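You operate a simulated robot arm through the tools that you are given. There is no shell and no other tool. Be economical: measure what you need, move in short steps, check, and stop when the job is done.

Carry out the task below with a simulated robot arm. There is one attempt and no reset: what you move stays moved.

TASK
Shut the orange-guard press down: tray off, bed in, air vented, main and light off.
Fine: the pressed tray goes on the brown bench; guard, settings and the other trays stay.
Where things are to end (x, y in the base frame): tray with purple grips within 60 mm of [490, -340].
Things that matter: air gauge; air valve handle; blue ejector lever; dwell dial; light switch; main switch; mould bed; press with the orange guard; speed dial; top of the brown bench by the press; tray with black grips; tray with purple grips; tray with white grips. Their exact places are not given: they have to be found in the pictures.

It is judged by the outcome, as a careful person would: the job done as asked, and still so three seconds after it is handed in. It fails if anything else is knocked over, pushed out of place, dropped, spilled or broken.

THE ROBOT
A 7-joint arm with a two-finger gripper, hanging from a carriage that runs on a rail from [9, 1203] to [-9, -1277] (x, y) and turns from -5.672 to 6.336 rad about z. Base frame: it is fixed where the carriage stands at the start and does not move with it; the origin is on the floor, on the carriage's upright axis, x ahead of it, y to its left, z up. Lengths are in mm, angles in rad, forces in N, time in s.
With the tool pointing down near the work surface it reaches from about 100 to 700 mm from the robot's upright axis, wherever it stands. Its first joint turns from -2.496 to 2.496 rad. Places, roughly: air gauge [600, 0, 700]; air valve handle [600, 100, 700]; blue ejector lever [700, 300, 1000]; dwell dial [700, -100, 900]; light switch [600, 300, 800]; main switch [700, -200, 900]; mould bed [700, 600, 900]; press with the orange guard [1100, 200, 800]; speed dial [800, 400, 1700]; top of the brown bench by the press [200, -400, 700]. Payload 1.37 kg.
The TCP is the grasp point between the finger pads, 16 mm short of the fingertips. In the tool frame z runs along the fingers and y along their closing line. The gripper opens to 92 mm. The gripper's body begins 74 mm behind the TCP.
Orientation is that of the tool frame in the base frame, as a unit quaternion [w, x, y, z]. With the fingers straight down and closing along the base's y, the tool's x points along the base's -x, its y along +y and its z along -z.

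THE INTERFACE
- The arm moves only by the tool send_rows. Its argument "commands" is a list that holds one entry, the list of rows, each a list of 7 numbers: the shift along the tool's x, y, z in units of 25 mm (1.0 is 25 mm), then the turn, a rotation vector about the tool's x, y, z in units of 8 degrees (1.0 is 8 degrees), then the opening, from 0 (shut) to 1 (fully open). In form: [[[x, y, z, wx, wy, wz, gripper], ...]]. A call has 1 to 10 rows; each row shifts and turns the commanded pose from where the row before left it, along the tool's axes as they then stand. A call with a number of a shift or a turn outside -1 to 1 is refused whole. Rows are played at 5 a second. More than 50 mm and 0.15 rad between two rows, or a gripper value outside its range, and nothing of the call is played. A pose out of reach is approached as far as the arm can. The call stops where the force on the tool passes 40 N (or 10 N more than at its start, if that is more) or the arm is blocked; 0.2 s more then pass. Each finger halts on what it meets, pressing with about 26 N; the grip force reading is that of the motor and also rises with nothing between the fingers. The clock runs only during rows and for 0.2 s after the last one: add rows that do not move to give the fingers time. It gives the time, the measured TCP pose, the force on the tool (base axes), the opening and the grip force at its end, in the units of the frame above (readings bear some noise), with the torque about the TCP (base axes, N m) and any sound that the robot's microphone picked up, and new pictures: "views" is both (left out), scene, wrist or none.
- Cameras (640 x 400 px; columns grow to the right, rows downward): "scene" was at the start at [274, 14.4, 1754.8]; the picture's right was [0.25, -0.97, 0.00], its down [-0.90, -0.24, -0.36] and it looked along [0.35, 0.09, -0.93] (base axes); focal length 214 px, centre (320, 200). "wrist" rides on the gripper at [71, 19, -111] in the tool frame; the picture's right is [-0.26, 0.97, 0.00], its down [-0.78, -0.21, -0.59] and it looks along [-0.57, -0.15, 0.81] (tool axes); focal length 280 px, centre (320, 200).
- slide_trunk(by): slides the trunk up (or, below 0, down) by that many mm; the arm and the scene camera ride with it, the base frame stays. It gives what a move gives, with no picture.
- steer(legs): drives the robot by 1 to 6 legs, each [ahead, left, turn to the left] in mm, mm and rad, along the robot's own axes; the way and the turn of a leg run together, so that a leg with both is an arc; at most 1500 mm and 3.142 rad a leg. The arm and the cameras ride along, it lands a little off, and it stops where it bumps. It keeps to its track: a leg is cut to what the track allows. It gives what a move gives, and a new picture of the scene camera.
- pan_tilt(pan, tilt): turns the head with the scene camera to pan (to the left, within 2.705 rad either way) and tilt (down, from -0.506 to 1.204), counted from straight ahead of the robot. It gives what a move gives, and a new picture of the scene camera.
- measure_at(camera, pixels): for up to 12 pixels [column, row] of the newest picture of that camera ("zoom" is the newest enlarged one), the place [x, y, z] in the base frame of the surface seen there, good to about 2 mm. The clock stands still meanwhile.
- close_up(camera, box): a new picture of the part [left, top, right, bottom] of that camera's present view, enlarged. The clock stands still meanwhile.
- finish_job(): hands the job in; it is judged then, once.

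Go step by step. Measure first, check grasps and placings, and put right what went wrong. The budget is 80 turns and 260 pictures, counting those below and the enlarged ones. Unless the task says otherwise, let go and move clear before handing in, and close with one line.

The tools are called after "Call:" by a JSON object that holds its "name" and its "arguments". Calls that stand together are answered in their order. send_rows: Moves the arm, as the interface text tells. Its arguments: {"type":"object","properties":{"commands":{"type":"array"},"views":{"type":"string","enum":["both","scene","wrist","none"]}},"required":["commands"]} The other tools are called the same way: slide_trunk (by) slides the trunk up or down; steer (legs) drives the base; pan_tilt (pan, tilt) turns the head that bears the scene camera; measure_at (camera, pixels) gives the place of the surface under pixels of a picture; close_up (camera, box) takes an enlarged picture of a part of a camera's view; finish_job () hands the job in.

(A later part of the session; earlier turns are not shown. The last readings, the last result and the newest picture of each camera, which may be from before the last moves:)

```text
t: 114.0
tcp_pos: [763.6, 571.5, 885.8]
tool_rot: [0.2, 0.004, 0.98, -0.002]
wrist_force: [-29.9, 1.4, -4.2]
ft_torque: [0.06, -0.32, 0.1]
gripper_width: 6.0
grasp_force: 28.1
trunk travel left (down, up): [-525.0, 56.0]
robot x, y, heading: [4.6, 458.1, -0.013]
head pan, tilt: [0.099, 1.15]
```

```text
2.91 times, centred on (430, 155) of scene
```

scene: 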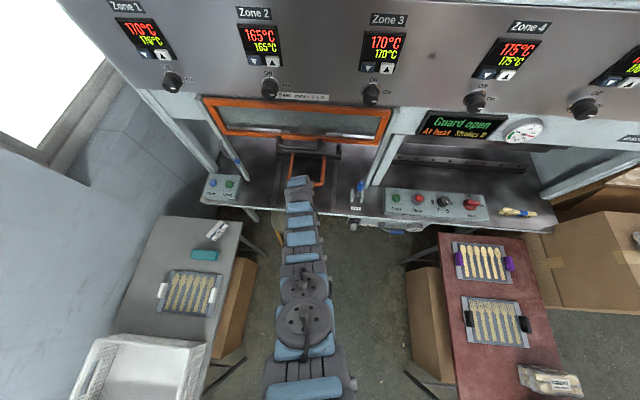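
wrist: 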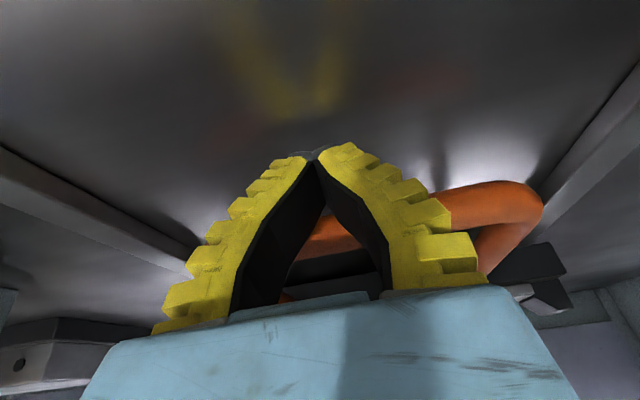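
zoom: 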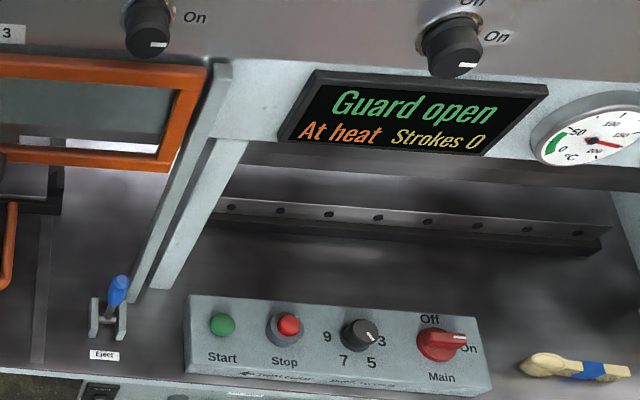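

Display changed to "Guard open" and the push met a 30 N stop: the bed is in. Retreat and drive to the air valve.

Call:
{"name": "send_rows", "arguments": {"commands": [[[0.457, 0, -0.2, 0, 0, 0, 0], [0.914, 0, -0.405, 0, 0, 0, 0], [0.914, 0, -0.405, 0, 0, 0, 0], [0.5, 0, -0.9, 0, 0.5, 0, 0], [0.3, 0, -1, 0, 0.5, 0, 0], [0, 0, -1, 0, 0.9, 0, 0], [0, 0, -1, 0, 1, 0, 0], [0, 0, -1, 0, 0, 0, 0]]], "views": "none"}}

Call:
{"name": "steer", "arguments": {"legs": [[0, -450, 0]]}}

Call:
{"name": "close_up", "arguments": {"camera": "wrist", "box": [0, 0, 640, 400]}}

Call:
{"name": "close_up", "arguments": {"camera": "scene", "box": [100, 80, 320, 230]}}

```text
t: 115.8
tcp_pos: [665.8, 571.0, 1003.3]
tool_rot: [0.006, 0.006, 1.0, 0.0]
wrist_force: [0.3, 0.4, 0.2]
ft_torque: [0.0, -0.01, -0.03]
gripper_width: 0.1
grasp_force: 27.7
trunk travel left (down, up): [-525.0, 56.0]
robot x, y, heading: [4.8, 458.5, -0.018]
head pan, tilt: [0.099, 1.15]
```

```text
t: 118.6
tcp_pos: [663.1, 122.4, 1002.1]
tool_rot: [0.007, 0.008, 1.0, 0.0]
wrist_force: [-0.3, -0.2, -0.1]
ft_torque: [-0.01, 0.01, -0.01]
gripper_width: 0.0
grasp_force: 27.3
trunk travel left (down, up): [-525.0, 56.0]
robot x, y, heading: [-3.0, 5.8, -0.02]
head pan, tilt: [0.099, 1.15]
```

scene: 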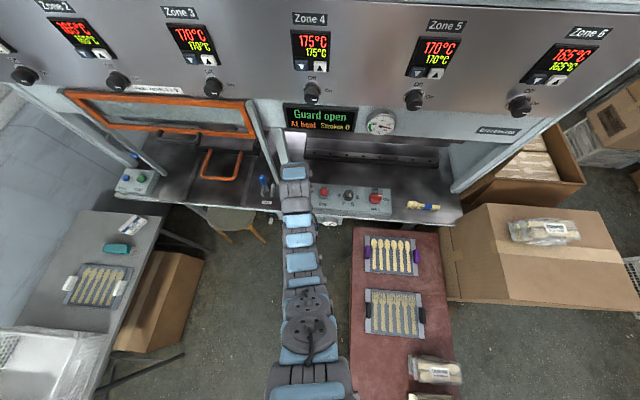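

```text
1.00 times, centred on (320, 200) of wrist (not enlarged: the box is as wide or as high as the picture)
```

zoom: 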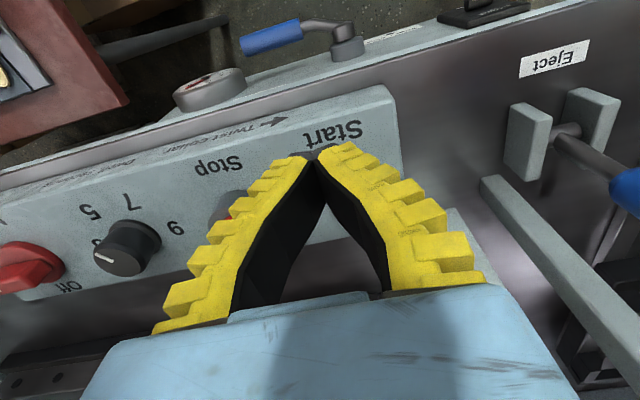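

```text
2.67 times, centred on (210, 155) of scene
```

zoom: 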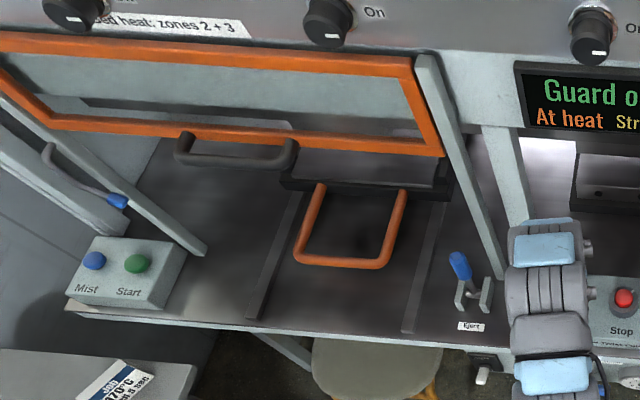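

Bed in and lever upright. Now pull back in x to view the valve.

Call:
{"name": "send_rows", "arguments": {"commands": [[[1, 0, 0, 0, 0, 0, 0.3], [1, 0, 0, 0, 0, 0, 0.3], [1, 0, 0, 0, 0, 0, 0.3], [1, 0, 0, 0, 0, 0, 0.3], [1, 0, 0, 0, 0, 0, 0.3], [0.6, 0, 0, 0, 0, 0, 0.3]]], "views": "wrist"}}

Call:
{"name": "close_up", "arguments": {"camera": "wrist", "box": [150, 40, 470, 240]}}

```text
t: 120.0
tcp_pos: [521.1, 124.1, 1000.6]
tool_rot: [0.006, 0.008, 1.0, 0.0]
wrist_force: [0.6, 0.6, 0.2]
ft_torque: [-0.02, 0.01, 0.03]
gripper_width: 31.4
grasp_force: 2.7
trunk travel left (down, up): [-525.0, 56.0]
robot x, y, heading: [-0.6, 9.1, -0.015]
head pan, tilt: [0.099, 1.15]
```

wrist: 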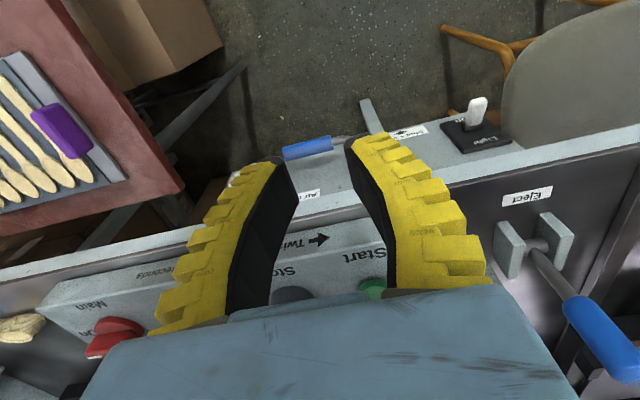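

```text
2.00 times, centred on (310, 140) of wrist
```

zoom: 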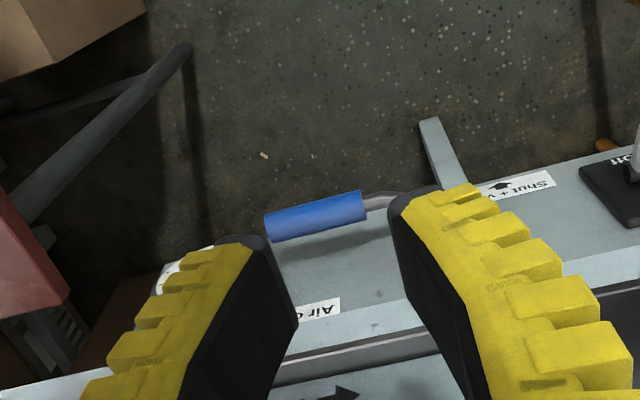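

I'll shift +y to see hub and light switch unobstructed and measure them.

Call:
{"name": "send_rows", "arguments": {"commands": [[[0, 1, 0, 0, 0, 0, 0.3], [0, 1, 0, 0, 0, 0, 0.3], [0, 1, 0, 0, 0, 0, 0.3], [0, 1, 0, 0, 0, 0, 0.3], [0.5, 1, 0, 0, 0, 0, 0.3], [0.5, 0, 0, 0, 0, 0, 0.3]]], "views": "wrist"}}

Call:
{"name": "close_up", "arguments": {"camera": "wrist", "box": [120, 60, 480, 260]}}

```text
t: 121.4
tcp_pos: [500.3, 248.3, 1000.9]
tool_rot: [0.007, 0.008, 1.0, 0.0]
wrist_force: [-0.3, 0.7, 0.4]
ft_torque: [0.02, 0.04, 0.01]
gripper_width: 31.5
grasp_force: 2.6
trunk travel left (down, up): [-525.0, 56.0]
robot x, y, heading: [-4.1, 10.7, -0.019]
head pan, tilt: [0.099, 1.15]
```

wrist: 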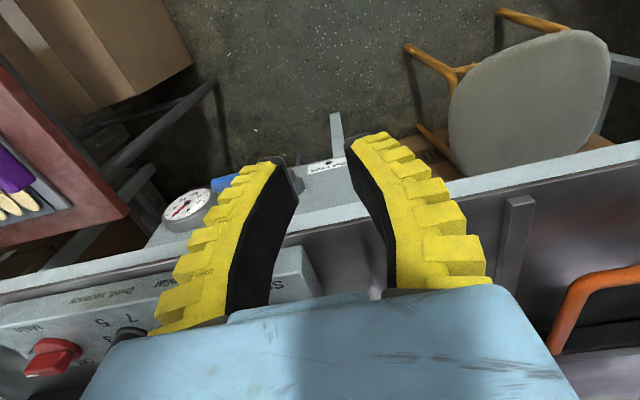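

```text
1.78 times, centred on (300, 160) of wrist
```

zoom: 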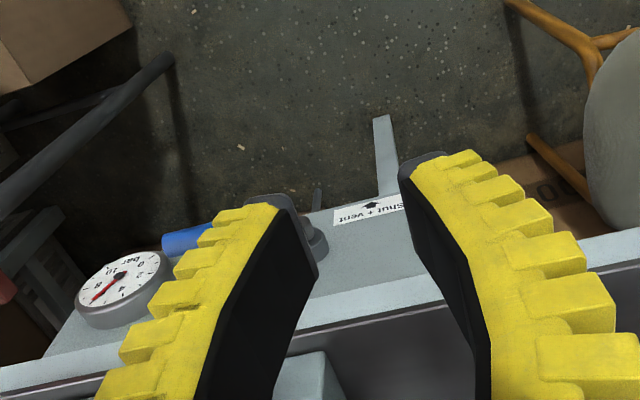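

Call:
{"name": "measure_at", "arguments": {"camera": "zoom", "pixels": [[318, 243], [325, 255], [317, 200], [190, 240], [170, 240], [360, 215], [310, 270], [345, 250], [120, 280]]}}

Call:
{"name": "pan_tilt", "arguments": {"pan": -0.1, "tilt": 1.15}}

Call:
{"name": "close_up", "arguments": {"camera": "scene", "box": [180, 170, 400, 300]}}

```text
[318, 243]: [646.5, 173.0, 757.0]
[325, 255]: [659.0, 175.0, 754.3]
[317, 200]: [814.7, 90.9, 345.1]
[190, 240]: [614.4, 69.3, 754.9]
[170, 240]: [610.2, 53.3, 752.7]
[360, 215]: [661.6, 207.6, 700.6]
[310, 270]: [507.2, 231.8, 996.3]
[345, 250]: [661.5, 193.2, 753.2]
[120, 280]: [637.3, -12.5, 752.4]
```

```text
t: 122.1
tcp_pos: [500.2, 248.2, 1000.2]
tool_rot: [0.007, 0.008, 1.0, 0.0]
wrist_force: [-0.3, 0.2, -0.1]
ft_torque: [-0.03, 0.01, -0.03]
gripper_width: 31.5
grasp_force: 2.7
trunk travel left (down, up): [-525.0, 56.0]
robot x, y, heading: [-1.0, 8.2, -0.02]
head pan, tilt: [-0.099, 1.15]
```

scene: 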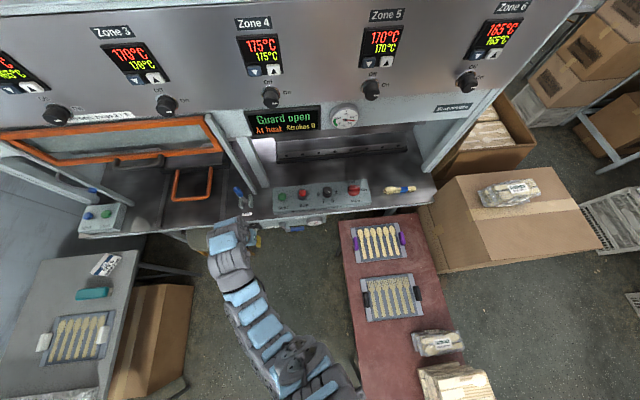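

```text
2.91 times, centred on (290, 235) of scene
```

zoom: 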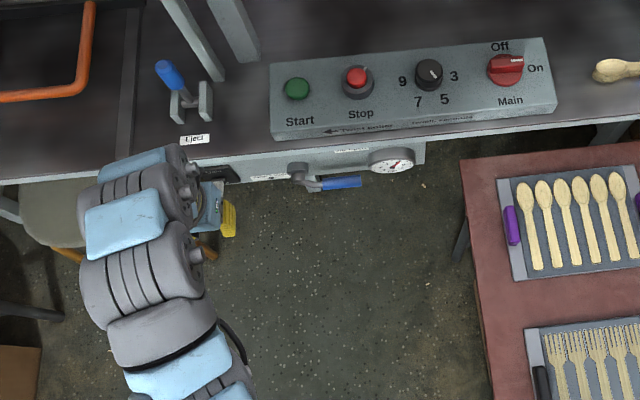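

Call:
{"name": "measure_at", "arguments": {"camera": "zoom", "pixels": [[297, 167], [297, 180], [320, 185], [335, 184], [357, 181], [265, 178], [240, 165], [350, 150], [270, 158], [330, 165], [393, 160], [215, 172]]}}

Call:
{"name": "close_up", "arguments": {"camera": "scene", "box": [245, 205, 335, 245]}}

```text
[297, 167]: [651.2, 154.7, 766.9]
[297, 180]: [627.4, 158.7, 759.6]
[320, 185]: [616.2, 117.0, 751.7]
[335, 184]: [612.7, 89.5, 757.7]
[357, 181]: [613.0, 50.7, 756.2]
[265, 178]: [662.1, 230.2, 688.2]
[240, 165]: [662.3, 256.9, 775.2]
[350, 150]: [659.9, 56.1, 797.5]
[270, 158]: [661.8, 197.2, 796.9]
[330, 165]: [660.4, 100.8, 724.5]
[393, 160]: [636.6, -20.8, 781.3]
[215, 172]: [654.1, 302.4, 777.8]
```

```text
7.11 times, centred on (290, 225) of scene
```

zoom: 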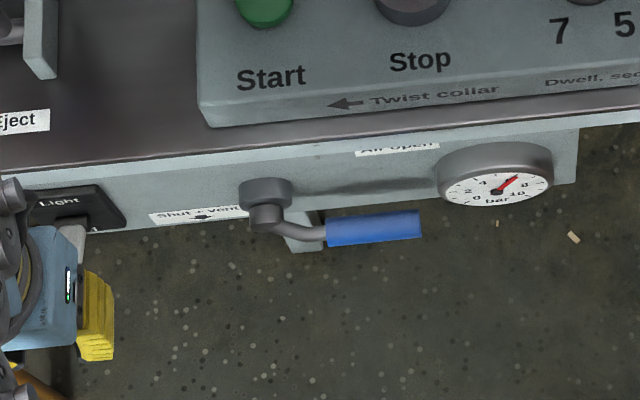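

The front face is vertical at x≈661; the valve hub is at y≈158, z≈758, with the blue handle at x≈613 pointing −y ("Air open"), and "Shut + vent" has a downward arrow. So the handle must swing down 90°. I'll approach above the handle's end with closed, tilted fingers.

Call:
{"name": "send_rows", "arguments": {"commands": [[[-0.5, -0.9, 0, 0, 0, 0, 0], [-0.5, -0.9, 0.5, 0, 0, 0, 0], [-0.5, -0.9, 0.5, 0, 0, 0, 0], [-0.5, -0.9, 0.8, 0, 0, 0, 0], [-0.5, -0.9, 0.8, 0, 0, 0, 0], [-0.5, -0.9, 0.8, 0, 0, 0, 0], [-0.5, -0.9, 0.8, 0, 0, 0, 0], [-0.5, -0.9, 0.8, 0, 0, 0, 0]]], "views": "none"}}

Call:
{"name": "send_rows", "arguments": {"commands": [[[0, 0, 0, 0, -0.83, 0, 0], [0, 0, 0, 0, -0.83, 0, 0], [0, 0, 0, 0, -0.83, 0, 0], [0, 0, 0, -1, 0, 0, 0], [0, 0, 0, -1, 0, 0, 0], [0, 0, 0, -1, 0, 0, 0]]], "views": "both"}}

Call:
{"name": "close_up", "arguments": {"camera": "scene", "box": [220, 180, 360, 260]}}

```text
t: 123.9
tcp_pos: [599.4, 68.0, 877.4]
tool_rot: [0.008, 0.009, 1.0, -0.001]
wrist_force: [-1.0, 0.4, 0.1]
ft_torque: [-0.04, -0.01, -0.01]
gripper_width: 0.0
grasp_force: 25.6
trunk travel left (down, up): [-525.0, 56.0]
robot x, y, heading: [-0.7, 7.6, -0.015]
head pan, tilt: [-0.099, 1.15]
```

```text
t: 125.3
tcp_pos: [598.3, 67.6, 876.6]
tool_rot: [0.177, -0.03, 0.962, 0.204]
wrist_force: [0.0, 0.8, 0.3]
ft_torque: [-0.04, -0.01, -0.01]
gripper_width: 0.3
grasp_force: 25.8
trunk travel left (down, up): [-525.0, 56.0]
robot x, y, heading: [-0.4, 7.1, -0.018]
head pan, tilt: [-0.099, 1.15]
```

scene: 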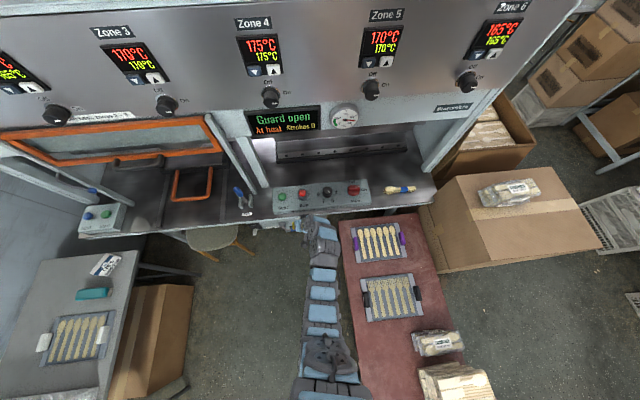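
wrist: 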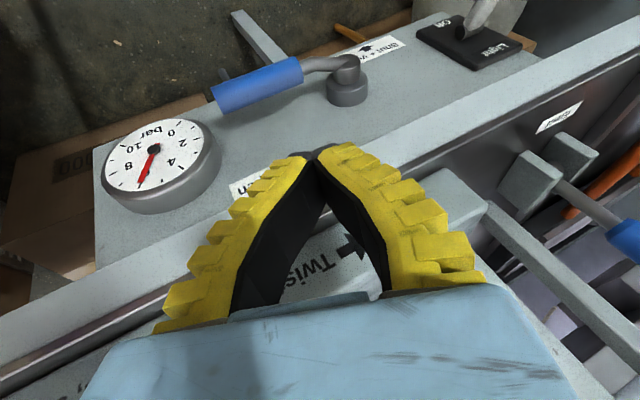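

```text
4.57 times, centred on (290, 220) of scene
```

zoom: 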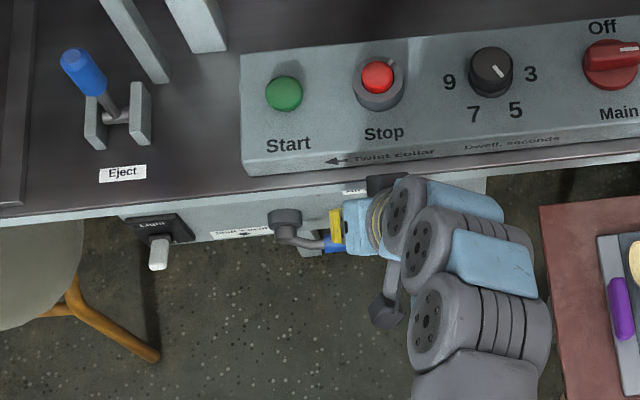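

Call:
{"name": "measure_at", "arguments": {"camera": "wrist", "pixels": [[225, 92], [260, 82], [295, 70], [330, 65], [348, 75], [347, 95], [375, 45], [240, 185], [485, 15], [450, 30], [500, 45], [160, 160]]}}

Call:
{"name": "close_up", "arguments": {"camera": "wrist", "box": [200, 0, 560, 200]}}

```text
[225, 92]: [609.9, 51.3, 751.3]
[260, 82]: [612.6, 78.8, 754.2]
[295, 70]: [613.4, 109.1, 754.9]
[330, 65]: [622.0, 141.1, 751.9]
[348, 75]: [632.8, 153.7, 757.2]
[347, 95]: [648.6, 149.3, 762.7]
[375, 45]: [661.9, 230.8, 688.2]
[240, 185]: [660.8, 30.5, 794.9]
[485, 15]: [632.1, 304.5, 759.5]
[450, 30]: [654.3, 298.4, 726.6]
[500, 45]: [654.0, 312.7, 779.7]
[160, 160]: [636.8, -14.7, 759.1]
```

```text
1.78 times, centred on (380, 100) of wrist
```

zoom: 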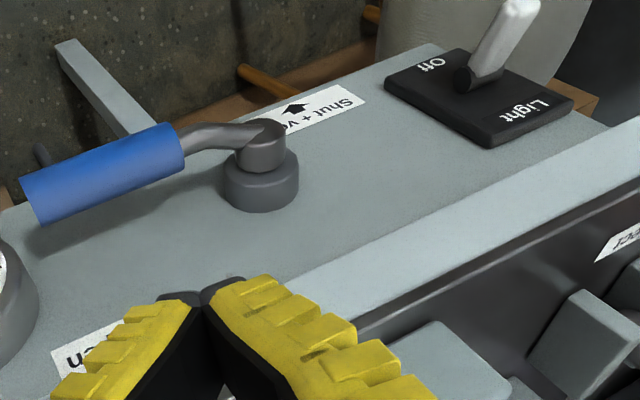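

The handle's top surface is z≈754 at y 45–112; hub y≈156. Descend to just above the handle, then push down along an arc. First descend.

Call:
{"name": "send_rows", "arguments": {"commands": [[[0.129, -0.41, 0.93, 0, 0, 0, 0], [0.353, -0.382, 0.853, 0, 0, 0, 0], [0.353, -0.382, 0.853, 0, 0, 0, 0], [0.25, -0.27, 0.6, 0, 0, 0, 0]]], "views": "wrist"}}

```text
t: 126.3
tcp_pos: [604.5, 68.1, 784.2]
tool_rot: [0.177, -0.03, 0.962, 0.203]
wrist_force: [-0.1, 0.5, -0.4]
ft_torque: [-0.02, -0.02, 0.03]
gripper_width: 0.0
grasp_force: 26.0
trunk travel left (down, up): [-525.0, 56.0]
robot x, y, heading: [-0.5, 11.5, -0.022]
head pan, tilt: [-0.099, 1.15]
```

wrist: 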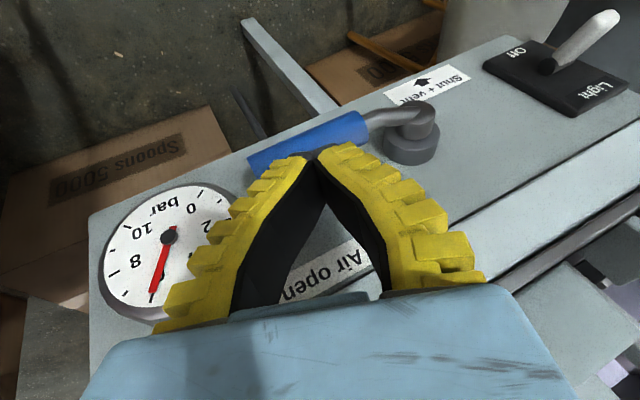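

Fingertips are just above the handle. Push it down along the arc, slowly.

Call:
{"name": "send_rows", "arguments": {"commands": [[[0.099, -0.107, 0.239, 0, 0, 0, 0], [0.096, -0.13, 0.221, 0, 0, 0, 0], [0.096, -0.13, 0.221, 0, 0, 0, 0], [0.096, -0.13, 0.221, 0, 0, 0, 0], [0.096, -0.054, 0.25, 0, 0, 0, 0], [0.096, -0.054, 0.25, 0, 0, 0, 0], [0.096, -0.054, 0.25, 0, 0, 0, 0], [0.087, 0.01, 0.25, 0, 0, 0, 0], [0.087, 0.01, 0.25, 0, 0, 0, 0], [0.087, 0.01, 0.25, 0, 0, 0, 0]]], "views": "wrist"}}

```text
t: 128.5
tcp_pos: [600.7, 68.0, 747.0]
tool_rot: [0.178, -0.03, 0.962, 0.204]
wrist_force: [0.5, 0.5, -0.2]
ft_torque: [0.01, 0.02, -0.02]
gripper_width: 0.1
grasp_force: 25.7
out of reach, approached as far as the arm can: row 6, 7, 8, 9, 10
trunk travel left (down, up): [-525.0, 56.0]
robot x, y, heading: [1.6, 8.8, -0.018]
head pan, tilt: [-0.099, 1.15]
```

wrist: 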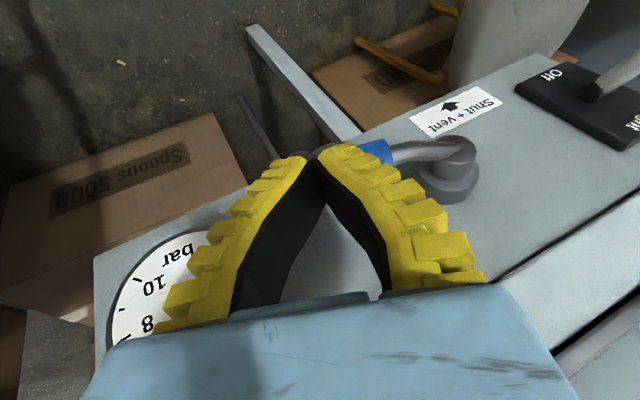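

Arm hit its low reach limit. Raise the tool 100 mm, slide the trunk down 150, and resume.

Call:
{"name": "send_rows", "arguments": {"commands": [[[-0.353, 0.382, -0.853, 0, 0, 0, 0], [-0.353, 0.382, -0.853, 0, 0, 0, 0], [-0.353, 0.382, -0.853, 0, 0, 0, 0], [-0.353, 0.382, -0.853, 0, 0, 0, 0], [-0.353, 0.382, -0.853, 0, 0, 0, 0], [-0.353, 0.382, -0.853, 0, 0, 0, 0], [-0.353, 0.382, -0.853, 0, 0, 0, 0]]], "views": "none"}}

Call:
{"name": "slide_trunk", "arguments": {"by": -150}}

Call:
{"name": "send_rows", "arguments": {"commands": [[[0, 0, 0, 0, 0, 0, 0]]], "views": "wrist"}}

```text
t: 130.1
tcp_pos: [597.8, 73.0, 915.1]
tool_rot: [0.172, -0.032, 0.963, 0.207]
wrist_force: [0.3, 0.6, -0.7]
ft_torque: [-0.01, -0.05, 0.02]
gripper_width: 0.0
grasp_force: 25.6
out of reach, approached as far as the arm can: row 7
trunk travel left (down, up): [-525.0, 56.0]
robot x, y, heading: [0.7, 10.3, -0.016]
head pan, tilt: [-0.099, 1.15]
```

```text
t: 131.8
tcp_pos: [598.4, 73.1, 764.2]
tool_rot: [0.172, -0.032, 0.963, 0.206]
wrist_force: [1.1, -0.3, 0.4]
ft_torque: [0.02, 0.02, 0.01]
gripper_width: 0.0
grasp_force: 25.8
trunk travel left (down, up): [-375.0, 206.0]
robot x, y, heading: [2.8, 9.0, -0.019]
head pan, tilt: [-0.099, 1.15]
```

```text
t: 132.2
tcp_pos: [597.9, 72.1, 764.0]
tool_rot: [0.173, -0.032, 0.963, 0.206]
wrist_force: [-0.3, -0.1, 0.2]
ft_torque: [-0.01, 0.05, -0.02]
gripper_width: 0.0
grasp_force: 26.1
trunk travel left (down, up): [-375.0, 206.0]
robot x, y, heading: [0.5, 7.5, -0.018]
head pan, tilt: [-0.099, 1.15]
```

wrist: 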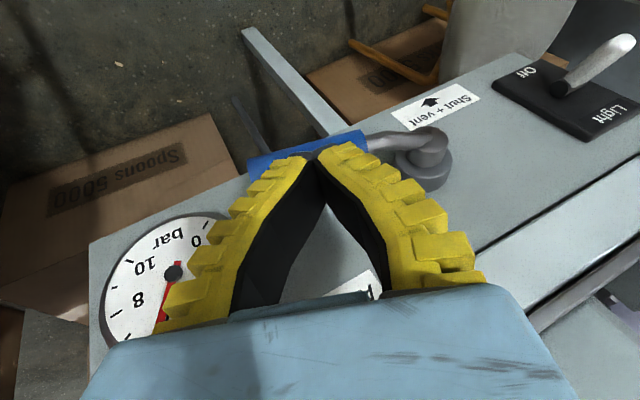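

Handle has started to tip. Resume the arc.

Call:
{"name": "send_rows", "arguments": {"commands": [[[-0.077, -0.331, 0.258, 0, 0, 0, 0], [0.1, -0.07, 0.255, 0, 0, 0, 0], [0.093, -0.062, 0.238, 0, 0, 0, 0], [0.093, -0.044, 0.246, 0, 0, 0, 0], [0.086, 0, 0.245, 0, 0, 0, 0], [0.086, 0, 0.245, 0, 0, 0, 0], [0.087, 0.018, 0.253, 0, 0, 0, 0], [0.074, 0.089, 0.244, 0, 0, 0, 0], [0.074, 0.089, 0.244, 0, 0, 0, 0], [0.066, 0.077, 0.218, 0, 0, 0, 0]]], "views": "wrist"}}

```text
t: 134.4
tcp_pos: [602.3, 92.7, 703.3]
tool_rot: [0.171, -0.032, 0.963, 0.206]
wrist_force: [-1.2, -1.6, -0.1]
ft_torque: [0.0, -0.03, 0.0]
gripper_width: 0.1
grasp_force: 25.7
trunk travel left (down, up): [-375.0, 206.0]
robot x, y, heading: [4.6, 10.5, -0.018]
head pan, tilt: [-0.099, 1.15]
```

wrist: 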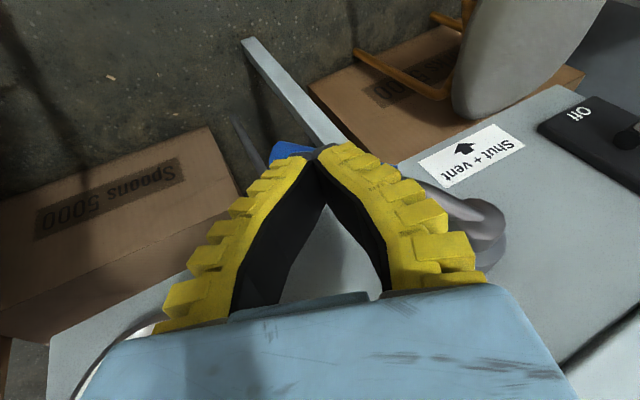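

Handle is ~55° down. Continue, finishing with a +y push.

Call:
{"name": "send_rows", "arguments": {"commands": [[[0.05, 0.144, 0.198, 0, 0, 0, 0], [0.05, 0.144, 0.198, 0, 0, 0, 0], [0.05, 0.144, 0.198, 0, 0, 0, 0], [0.029, 0.199, 0.161, 0, 0, 0, 0], [0.029, 0.199, 0.161, 0, 0, 0, 0], [0.029, 0.199, 0.161, 0, 0, 0, 0], [0.003, 0.22, 0.097, 0, 0, 0, 0], [0.003, 0.22, 0.097, 0, 0, 0, 0]]], "views": "wrist"}}

Call:
{"name": "send_rows", "arguments": {"commands": [[[0.003, 0.22, 0.097, 0, 0, 0, 0], [0.003, 0.22, 0.097, 0, 0, 0, 0]]], "views": "wrist"}}

```text
t: 136.2
tcp_pos: [602.5, 129.4, 686.3]
tool_rot: [0.174, -0.031, 0.963, 0.203]
wrist_force: [-4.0, -21.4, 5.2]
ft_torque: [0.14, -0.07, -0.2]
gripper_width: 0.0
grasp_force: 25.8
trunk travel left (down, up): [-375.0, 206.0]
robot x, y, heading: [-4.2, 7.1, -0.022]
head pan, tilt: [-0.099, 1.15]
```

wrist: 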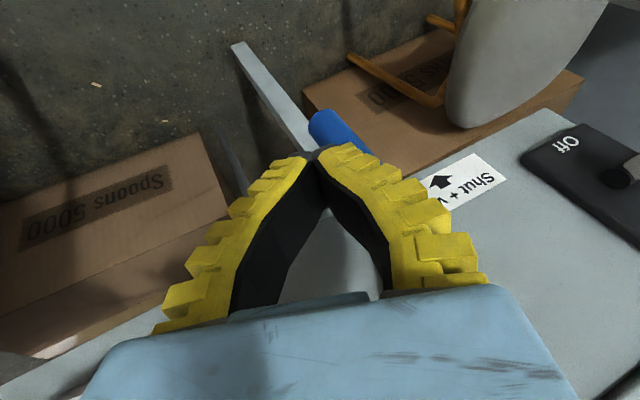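

```text
t: 136.8
tcp_pos: [602.9, 129.1, 685.3]
tool_rot: [0.175, -0.026, 0.964, 0.2]
wrist_force: [-12.1, -23.4, 6.6]
ft_torque: [0.23, -0.07, -0.11]
gripper_width: 0.0
grasp_force: 25.8
trunk travel left (down, up): [-375.0, 206.0]
robot x, y, heading: [-3.2, 7.2, -0.022]
head pan, tilt: [-0.099, 1.15]
stopped in row 2: the force on the tool passed its limit at 43 N (the readings are from after the stop); the commanded pose is now the measured one
```

wrist: 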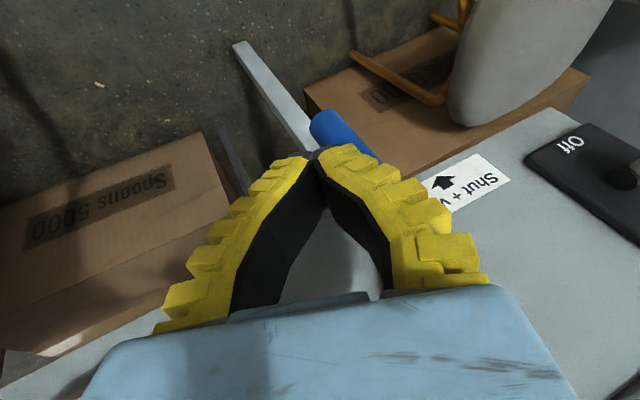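

A firm stop reached. Retreat sideways and back, then up, and check the handle and gauge.

Call:
{"name": "send_rows", "arguments": {"commands": [[[-0.01, -0.9, -0.4, 0, 0, 0, 0], [0.934, 0.13, -0.328, 0, 0, 0, 0], [0.934, 0.13, -0.328, 0, 0, 0, 0], [-0.353, 0.382, -0.853, 0, 0, 0, 0], [-0.353, 0.382, -0.853, 0, 0, 0, 0], [-0.353, 0.382, -0.853, 0, 0, 0, 0], [-0.353, 0.382, -0.853, 0, 0, 0, 0], [-0.353, 0.382, -0.853, 0, 0, 0, 0]]], "views": "both"}}

Call:
{"name": "close_up", "arguments": {"camera": "wrist", "box": [60, 0, 560, 280]}}

```text
t: 138.6
tcp_pos: [582.8, 116.6, 757.1]
tool_rot: [0.174, -0.03, 0.963, 0.205]
wrist_force: [-1.0, -0.5, -0.1]
ft_torque: [0.02, -0.01, -0.02]
gripper_width: 0.3
grasp_force: 26.0
out of reach, approached as far as the arm can: row 5, 6, 7, 8
trunk travel left (down, up): [-375.0, 206.0]
robot x, y, heading: [-0.6, 8.0, -0.02]
head pan, tilt: [-0.099, 1.15]
```

scene: 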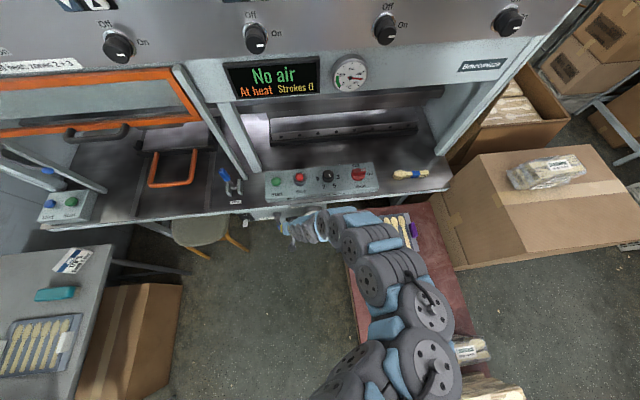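
wrist: 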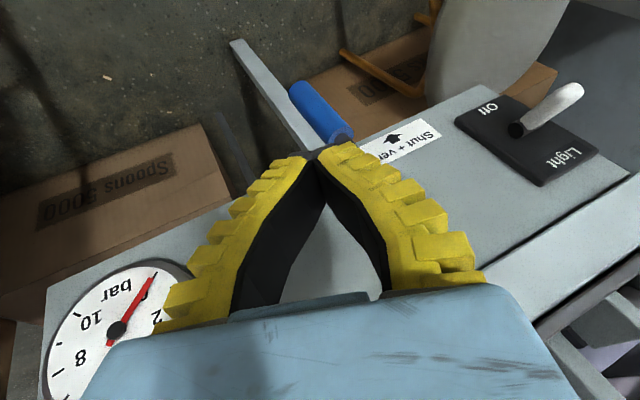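

```text
1.28 times, centred on (310, 140) of wrist
5 turns are left
```

zoom: 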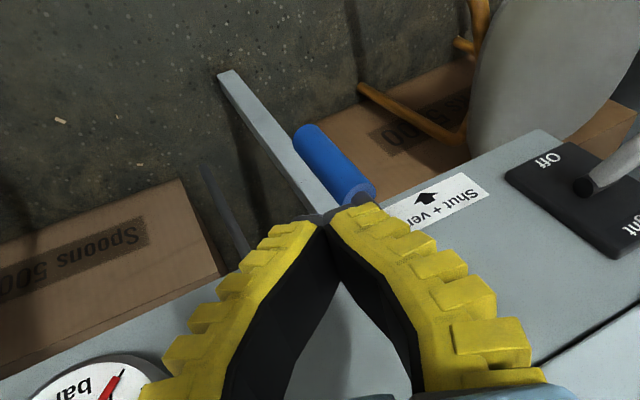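

Display shows "No air" and the gauge is at 0: air vented. Only 5 turns left, so I'll chain: go to the light toggle (tip ≈(622,306,765), "Off" at bottom), push it down, retreat, re-level, and drive to the main switch.

Call:
{"name": "slide_trunk", "arguments": {"by": 100}}

Call:
{"name": "steer", "arguments": {"legs": [[0, 184, 0]]}}

Call:
{"name": "send_rows", "arguments": {"commands": [[[-0.248, -0.31, 0.712, 0, 0, 0, 0], [-0.248, -0.31, 0.712, 0, 0, 0, 0], [-0.248, -0.31, 0.712, 0, 0, 0, 0], [0.127, -0.138, 0.307, 0, 0, 0, 0], [0.127, -0.138, 0.307, 0, 0, 0, 0], [0.127, -0.138, 0.307, 0, 0, 0, 0], [0.127, -0.138, 0.307, 0, 0, 0, 0], [0.127, -0.138, 0.307, 0, 0, 0, 0], [0.127, -0.138, 0.307, 0, 0, 0, 0], [0.127, -0.138, 0.307, 0, 0, 0, 0]]], "views": "wrist"}}

Call:
{"name": "send_rows", "arguments": {"commands": [[[-0.353, 0.382, -0.853, 0, 0, 0, 0], [-0.353, 0.382, -0.853, 0, 0, 0, 0], [-0.353, 0.382, -0.853, 0, 0, 0, 0], [-0.353, 0.382, -0.853, 0, 0, 0, 0]]], "views": "wrist"}}

Call:
{"name": "send_rows", "arguments": {"commands": [[[0, 0, 0, 1, 0, 0, 0.4], [0, 0, 0, 1, 0, 0, 0.4], [0, 0, 0, 1, 0, 0, 0.6], [0, 0, 0, 0, 0.83, 0, 0.8], [0, 0, 0, 0, 0.83, 0, 0.8], [0, 0, 0, 0, 0.83, 0, 0.8]]], "views": "wrist"}}

Call:
{"name": "slide_trunk", "arguments": {"by": 100}}

Call:
{"name": "steer", "arguments": {"legs": [[0, -522, 0]]}}

Call:
{"name": "close_up", "arguments": {"camera": "wrist", "box": [0, 0, 640, 400]}}

Call:
{"name": "measure_at", "arguments": {"camera": "scene", "pixels": [[320, 200], [340, 200], [300, 200]]}}

```text
t: 139.9
tcp_pos: [581.3, 117.2, 857.2]
tool_rot: [0.173, -0.029, 0.963, 0.205]
wrist_force: [0.9, -0.8, -0.6]
ft_torque: [0.02, 0.01, 0.01]
gripper_width: 0.2
grasp_force: 25.8
trunk travel left (down, up): [-475.0, 106.0]
robot x, y, heading: [-0.8, 6.5, -0.016]
head pan, tilt: [-0.099, 1.15]
```

```text
t: 141.4
tcp_pos: [582.9, 303.1, 857.6]
tool_rot: [0.173, -0.03, 0.963, 0.205]
wrist_force: [0.2, 0.0, 0.1]
ft_torque: [0.03, 0.0, 0.0]
gripper_width: 0.0
grasp_force: 26.0
trunk travel left (down, up): [-475.0, 106.0]
robot x, y, heading: [3.1, 187.2, -0.014]
head pan, tilt: [-0.099, 1.15]
```

scene: 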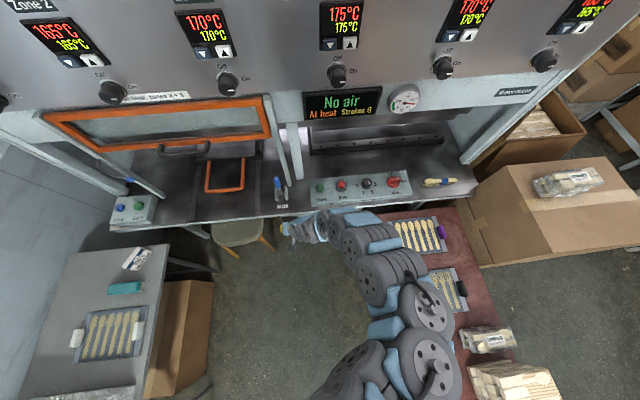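

```text
t: 143.5
tcp_pos: [622.6, 301.5, 754.8]
tool_rot: [0.174, -0.031, 0.962, 0.206]
wrist_force: [-11.3, -1.9, 27.2]
ft_torque: [-0.31, -0.25, 0.27]
gripper_width: 0.8
grasp_force: 26.3
trunk travel left (down, up): [-475.0, 106.0]
robot x, y, heading: [0.1, 195.3, -0.014]
head pan, tilt: [-0.099, 1.15]
heard: click
stopped in row 10: the force on the tool passed its limit at 44 N (the readings are from after the stop); the commanded pose is now the measured one
```

wrist: 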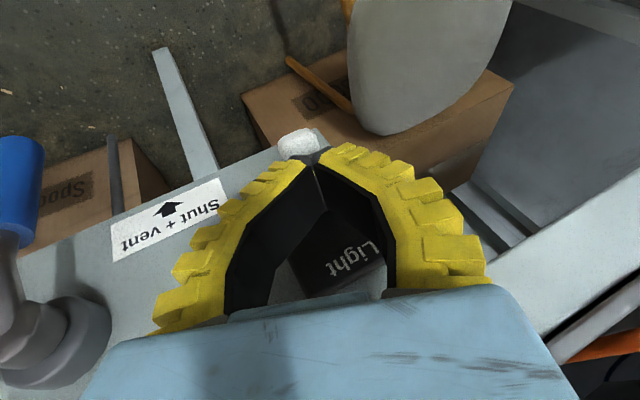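

```text
t: 144.5
tcp_pos: [620.8, 302.6, 854.6]
tool_rot: [0.174, -0.031, 0.962, 0.206]
wrist_force: [-1.0, -0.1, -0.5]
ft_torque: [0.0, -0.03, 0.0]
gripper_width: 0.4
grasp_force: 26.1
trunk travel left (down, up): [-475.0, 106.0]
robot x, y, heading: [5.3, 190.7, -0.011]
head pan, tilt: [-0.099, 1.15]
```

wrist: 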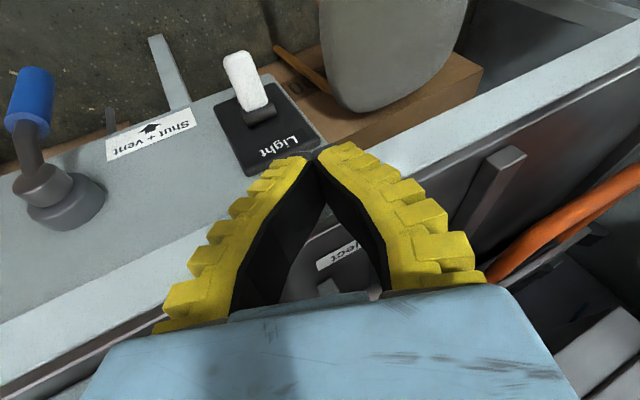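

```text
t: 145.9
tcp_pos: [632.9, 304.1, 858.5]
tool_rot: [0.118, -0.005, 0.991, 0.059]
wrist_force: [-0.9, -0.2, -0.1]
ft_torque: [0.01, 0.02, 0.0]
gripper_width: 75.5
grasp_force: 1.4
out of reach, approached as far as the arm can: row 2, 5, 6
trunk travel left (down, up): [-475.0, 106.0]
robot x, y, heading: [0.2, 187.4, -0.016]
head pan, tilt: [-0.099, 1.15]
```

wrist: 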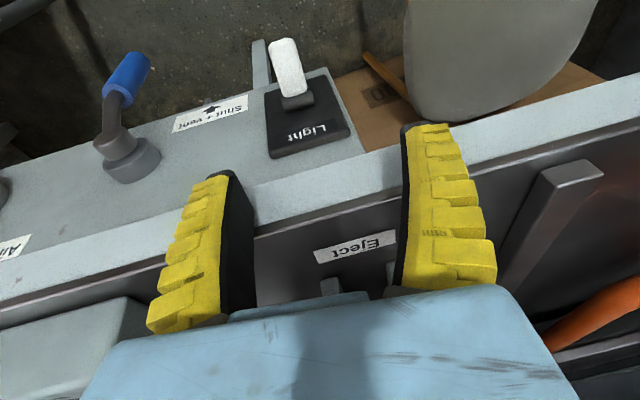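

```text
t: 147.3
tcp_pos: [631.6, 306.0, 956.4]
tool_rot: [0.119, -0.006, 0.991, 0.06]
wrist_force: [-0.4, 0.6, -0.5]
ft_torque: [0.03, -0.03, -0.04]
gripper_width: 75.1
grasp_force: 1.0
trunk travel left (down, up): [-575.0, 6.0]
robot x, y, heading: [1.5, 193.1, -0.013]
head pan, tilt: [-0.099, 1.15]
```

```text
t: 150.3
tcp_pos: [627.6, -219.7, 957.2]
tool_rot: [0.118, -0.006, 0.991, 0.061]
wrist_force: [1.0, 0.1, -0.6]
ft_torque: [-0.04, 0.04, 0.03]
gripper_width: 75.5
grasp_force: 0.9
trunk travel left (down, up): [-575.0, 6.0]
robot x, y, heading: [0.9, -329.4, -0.015]
head pan, tilt: [-0.099, 1.15]
```

scene: 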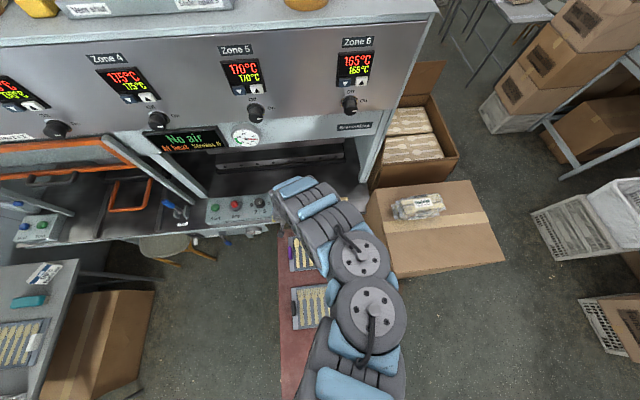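

```text
1.00 times, centred on (320, 200) of wrist (not enlarged: the box is as wide or as high as the picture)
```

zoom: 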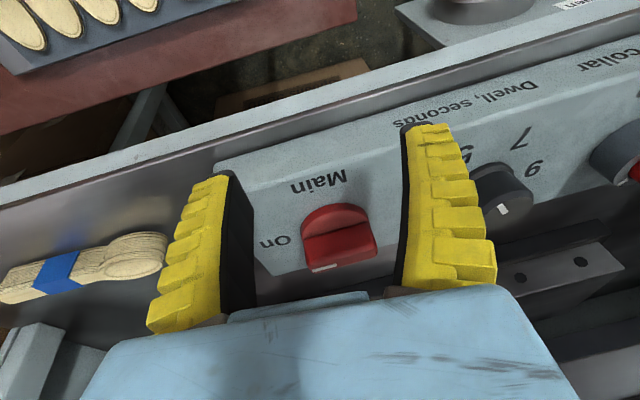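

```text
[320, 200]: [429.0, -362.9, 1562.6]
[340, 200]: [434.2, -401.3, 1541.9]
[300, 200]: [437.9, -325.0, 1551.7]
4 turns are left
```

The toggle clicked and now points down over "Off" — light off. The knob at wrist (340,240) has its ridge along y with the mark toward "On"(−y); it must turn +90° about vertical so the mark points to "Off" (+x). I'll measure it, then pose the gripper above it yawed −90°.

Call:
{"name": "measure_at", "arguments": {"camera": "zoom", "pixels": [[335, 212], [340, 240], [310, 240], [372, 245], [325, 268], [345, 262], [300, 215], [320, 185], [275, 242], [280, 270], [390, 200], [360, 275]]}}

Call:
{"name": "send_rows", "arguments": {"commands": [[[-0.235, 0.11, -0.96, 0, 0, 0, 0.8], [-0.235, 0.11, -0.96, 0, 0, 0, 0.8], [-0.235, 0.11, -0.96, 0, 0, 0, 0.8], [-0.235, 0.11, -0.96, 0, 0, 0, 0.8], [0, 0, 0, 0.88, 0, 0, 0.8], [0, 0, 0, 0, 0.85, 0, 0.8], [0, 0, 0, 0, 0.85, 0, 0.8]]], "views": "none"}}

Call:
{"name": "slide_trunk", "arguments": {"by": -100}}

Call:
{"name": "send_rows", "arguments": {"commands": [[[-0.97, 0, -0.6, 0, 0, 0, 0.8], [-0.97, 0, -0.6, 0, 0, 0, 0.8], [-0.97, 0, -0.5, 0, 0, 0, 0.8], [-0.97, 0, -0.5, 0, 0, 0, 0.8], [0, 0, 0, 0, 0, 1, 0.8], [0, 0, 0, 0, 0, 1, 0.8], [0, 0, 0, 0, 0, 1, 0.8], [0, 0, 0, 0, 0, 1, 0.8], [0, 0, 0, 0, 0, 1, 0.8], [0, 0, 0, 0, 0, 1, 0.8]]], "views": "none"}}

Call:
{"name": "send_rows", "arguments": {"commands": [[[0, 0, 0, 0, 0, 1, 0.8], [0, 0, 0, 0, 0, 1, 0.8], [0, 0, 0, 0, 0, 1, 0.8], [0, 0, 0, 0, 0, 1, 0.8], [0, 0, 0, 0, 0, 1, 0.8], [0, 0, 0, 0, 0, 0.25, 0.8]]], "views": "both"}}

Call:
{"name": "measure_at", "arguments": {"camera": "wrist", "pixels": [[320, 130], [320, 160], [320, 190], [300, 160], [340, 160], [280, 160], [360, 160], [320, 220], [280, 200], [360, 200]]}}

```text
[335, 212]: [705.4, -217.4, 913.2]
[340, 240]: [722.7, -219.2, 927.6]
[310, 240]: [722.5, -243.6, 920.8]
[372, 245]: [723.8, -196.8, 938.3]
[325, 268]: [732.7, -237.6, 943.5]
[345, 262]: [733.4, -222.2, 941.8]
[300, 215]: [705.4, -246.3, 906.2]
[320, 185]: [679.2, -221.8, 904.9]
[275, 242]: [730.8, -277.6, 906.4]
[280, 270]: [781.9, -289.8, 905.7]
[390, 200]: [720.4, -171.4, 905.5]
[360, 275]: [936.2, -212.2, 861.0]
```

```text
t: 151.9
tcp_pos: [643.1, -210.8, 1012.5]
tool_rot: [-0.002, 0.003, 1.0, 0.0]
wrist_force: [0.4, 0.0, -0.2]
ft_torque: [0.04, -0.03, -0.02]
gripper_width: 75.5
grasp_force: 1.3
out of reach, approached as far as the arm can: row 2, 3, 4
trunk travel left (down, up): [-575.0, 6.0]
robot x, y, heading: [-4.7, -333.8, -0.014]
head pan, tilt: [-0.099, 1.15]
```

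```text
t: 153.2
tcp_pos: [643.6, -210.2, 913.0]
tool_rot: [0.0, 0.003, 1.0, -0.001]
wrist_force: [-0.5, -0.7, -0.1]
ft_torque: [-0.03, -0.02, -0.04]
gripper_width: 75.3
grasp_force: 1.1
trunk travel left (down, up): [-475.0, 106.0]
robot x, y, heading: [-0.9, -333.3, -0.011]
head pan, tilt: [-0.099, 1.15]
```

```text
t: 155.4
tcp_pos: [740.8, -212.9, 967.0]
tool_rot: [0.0, 0.41, 0.912, -0.002]
wrist_force: [-0.1, 0.9, 0.8]
ft_torque: [0.01, -0.02, -0.01]
gripper_width: 75.3
grasp_force: 1.4
trunk travel left (down, up): [-475.0, 106.0]
robot x, y, heading: [-5.3, -332.3, -0.015]
head pan, tilt: [-0.099, 1.15]
```

```text
t: 156.8
tcp_pos: [735.5, -215.3, 966.3]
tool_rot: [0.0, 0.709, 0.705, -0.001]
wrist_force: [0.2, 0.5, 0.5]
ft_torque: [0.03, 0.01, 0.01]
gripper_width: 75.5
grasp_force: 1.0
out of reach, approached as far as the arm can: row 1
trunk travel left (down, up): [-475.0, 106.0]
robot x, y, heading: [-0.7, -332.3, -0.017]
head pan, tilt: [-0.099, 1.15]
```

scene: 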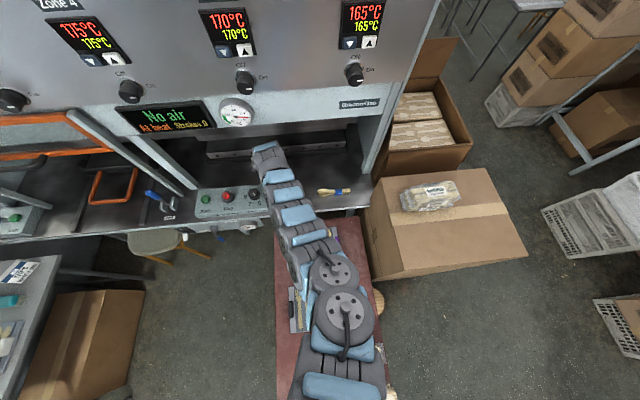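
wrist: 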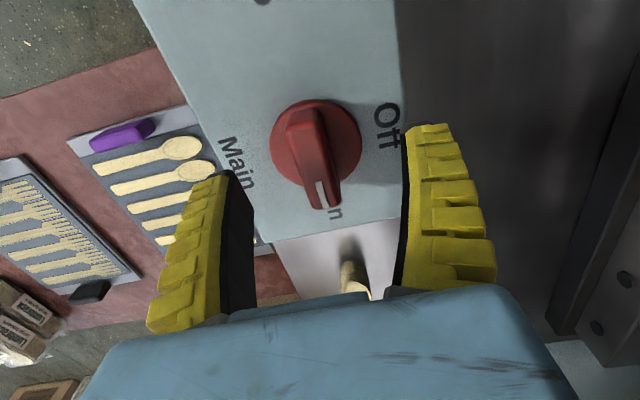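

```text
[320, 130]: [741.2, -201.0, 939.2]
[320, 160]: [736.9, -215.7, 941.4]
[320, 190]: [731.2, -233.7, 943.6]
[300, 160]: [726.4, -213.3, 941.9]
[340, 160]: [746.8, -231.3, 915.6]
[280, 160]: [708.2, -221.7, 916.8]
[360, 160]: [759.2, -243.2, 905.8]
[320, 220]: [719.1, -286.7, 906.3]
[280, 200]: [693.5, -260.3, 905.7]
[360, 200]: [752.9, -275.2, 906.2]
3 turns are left
```

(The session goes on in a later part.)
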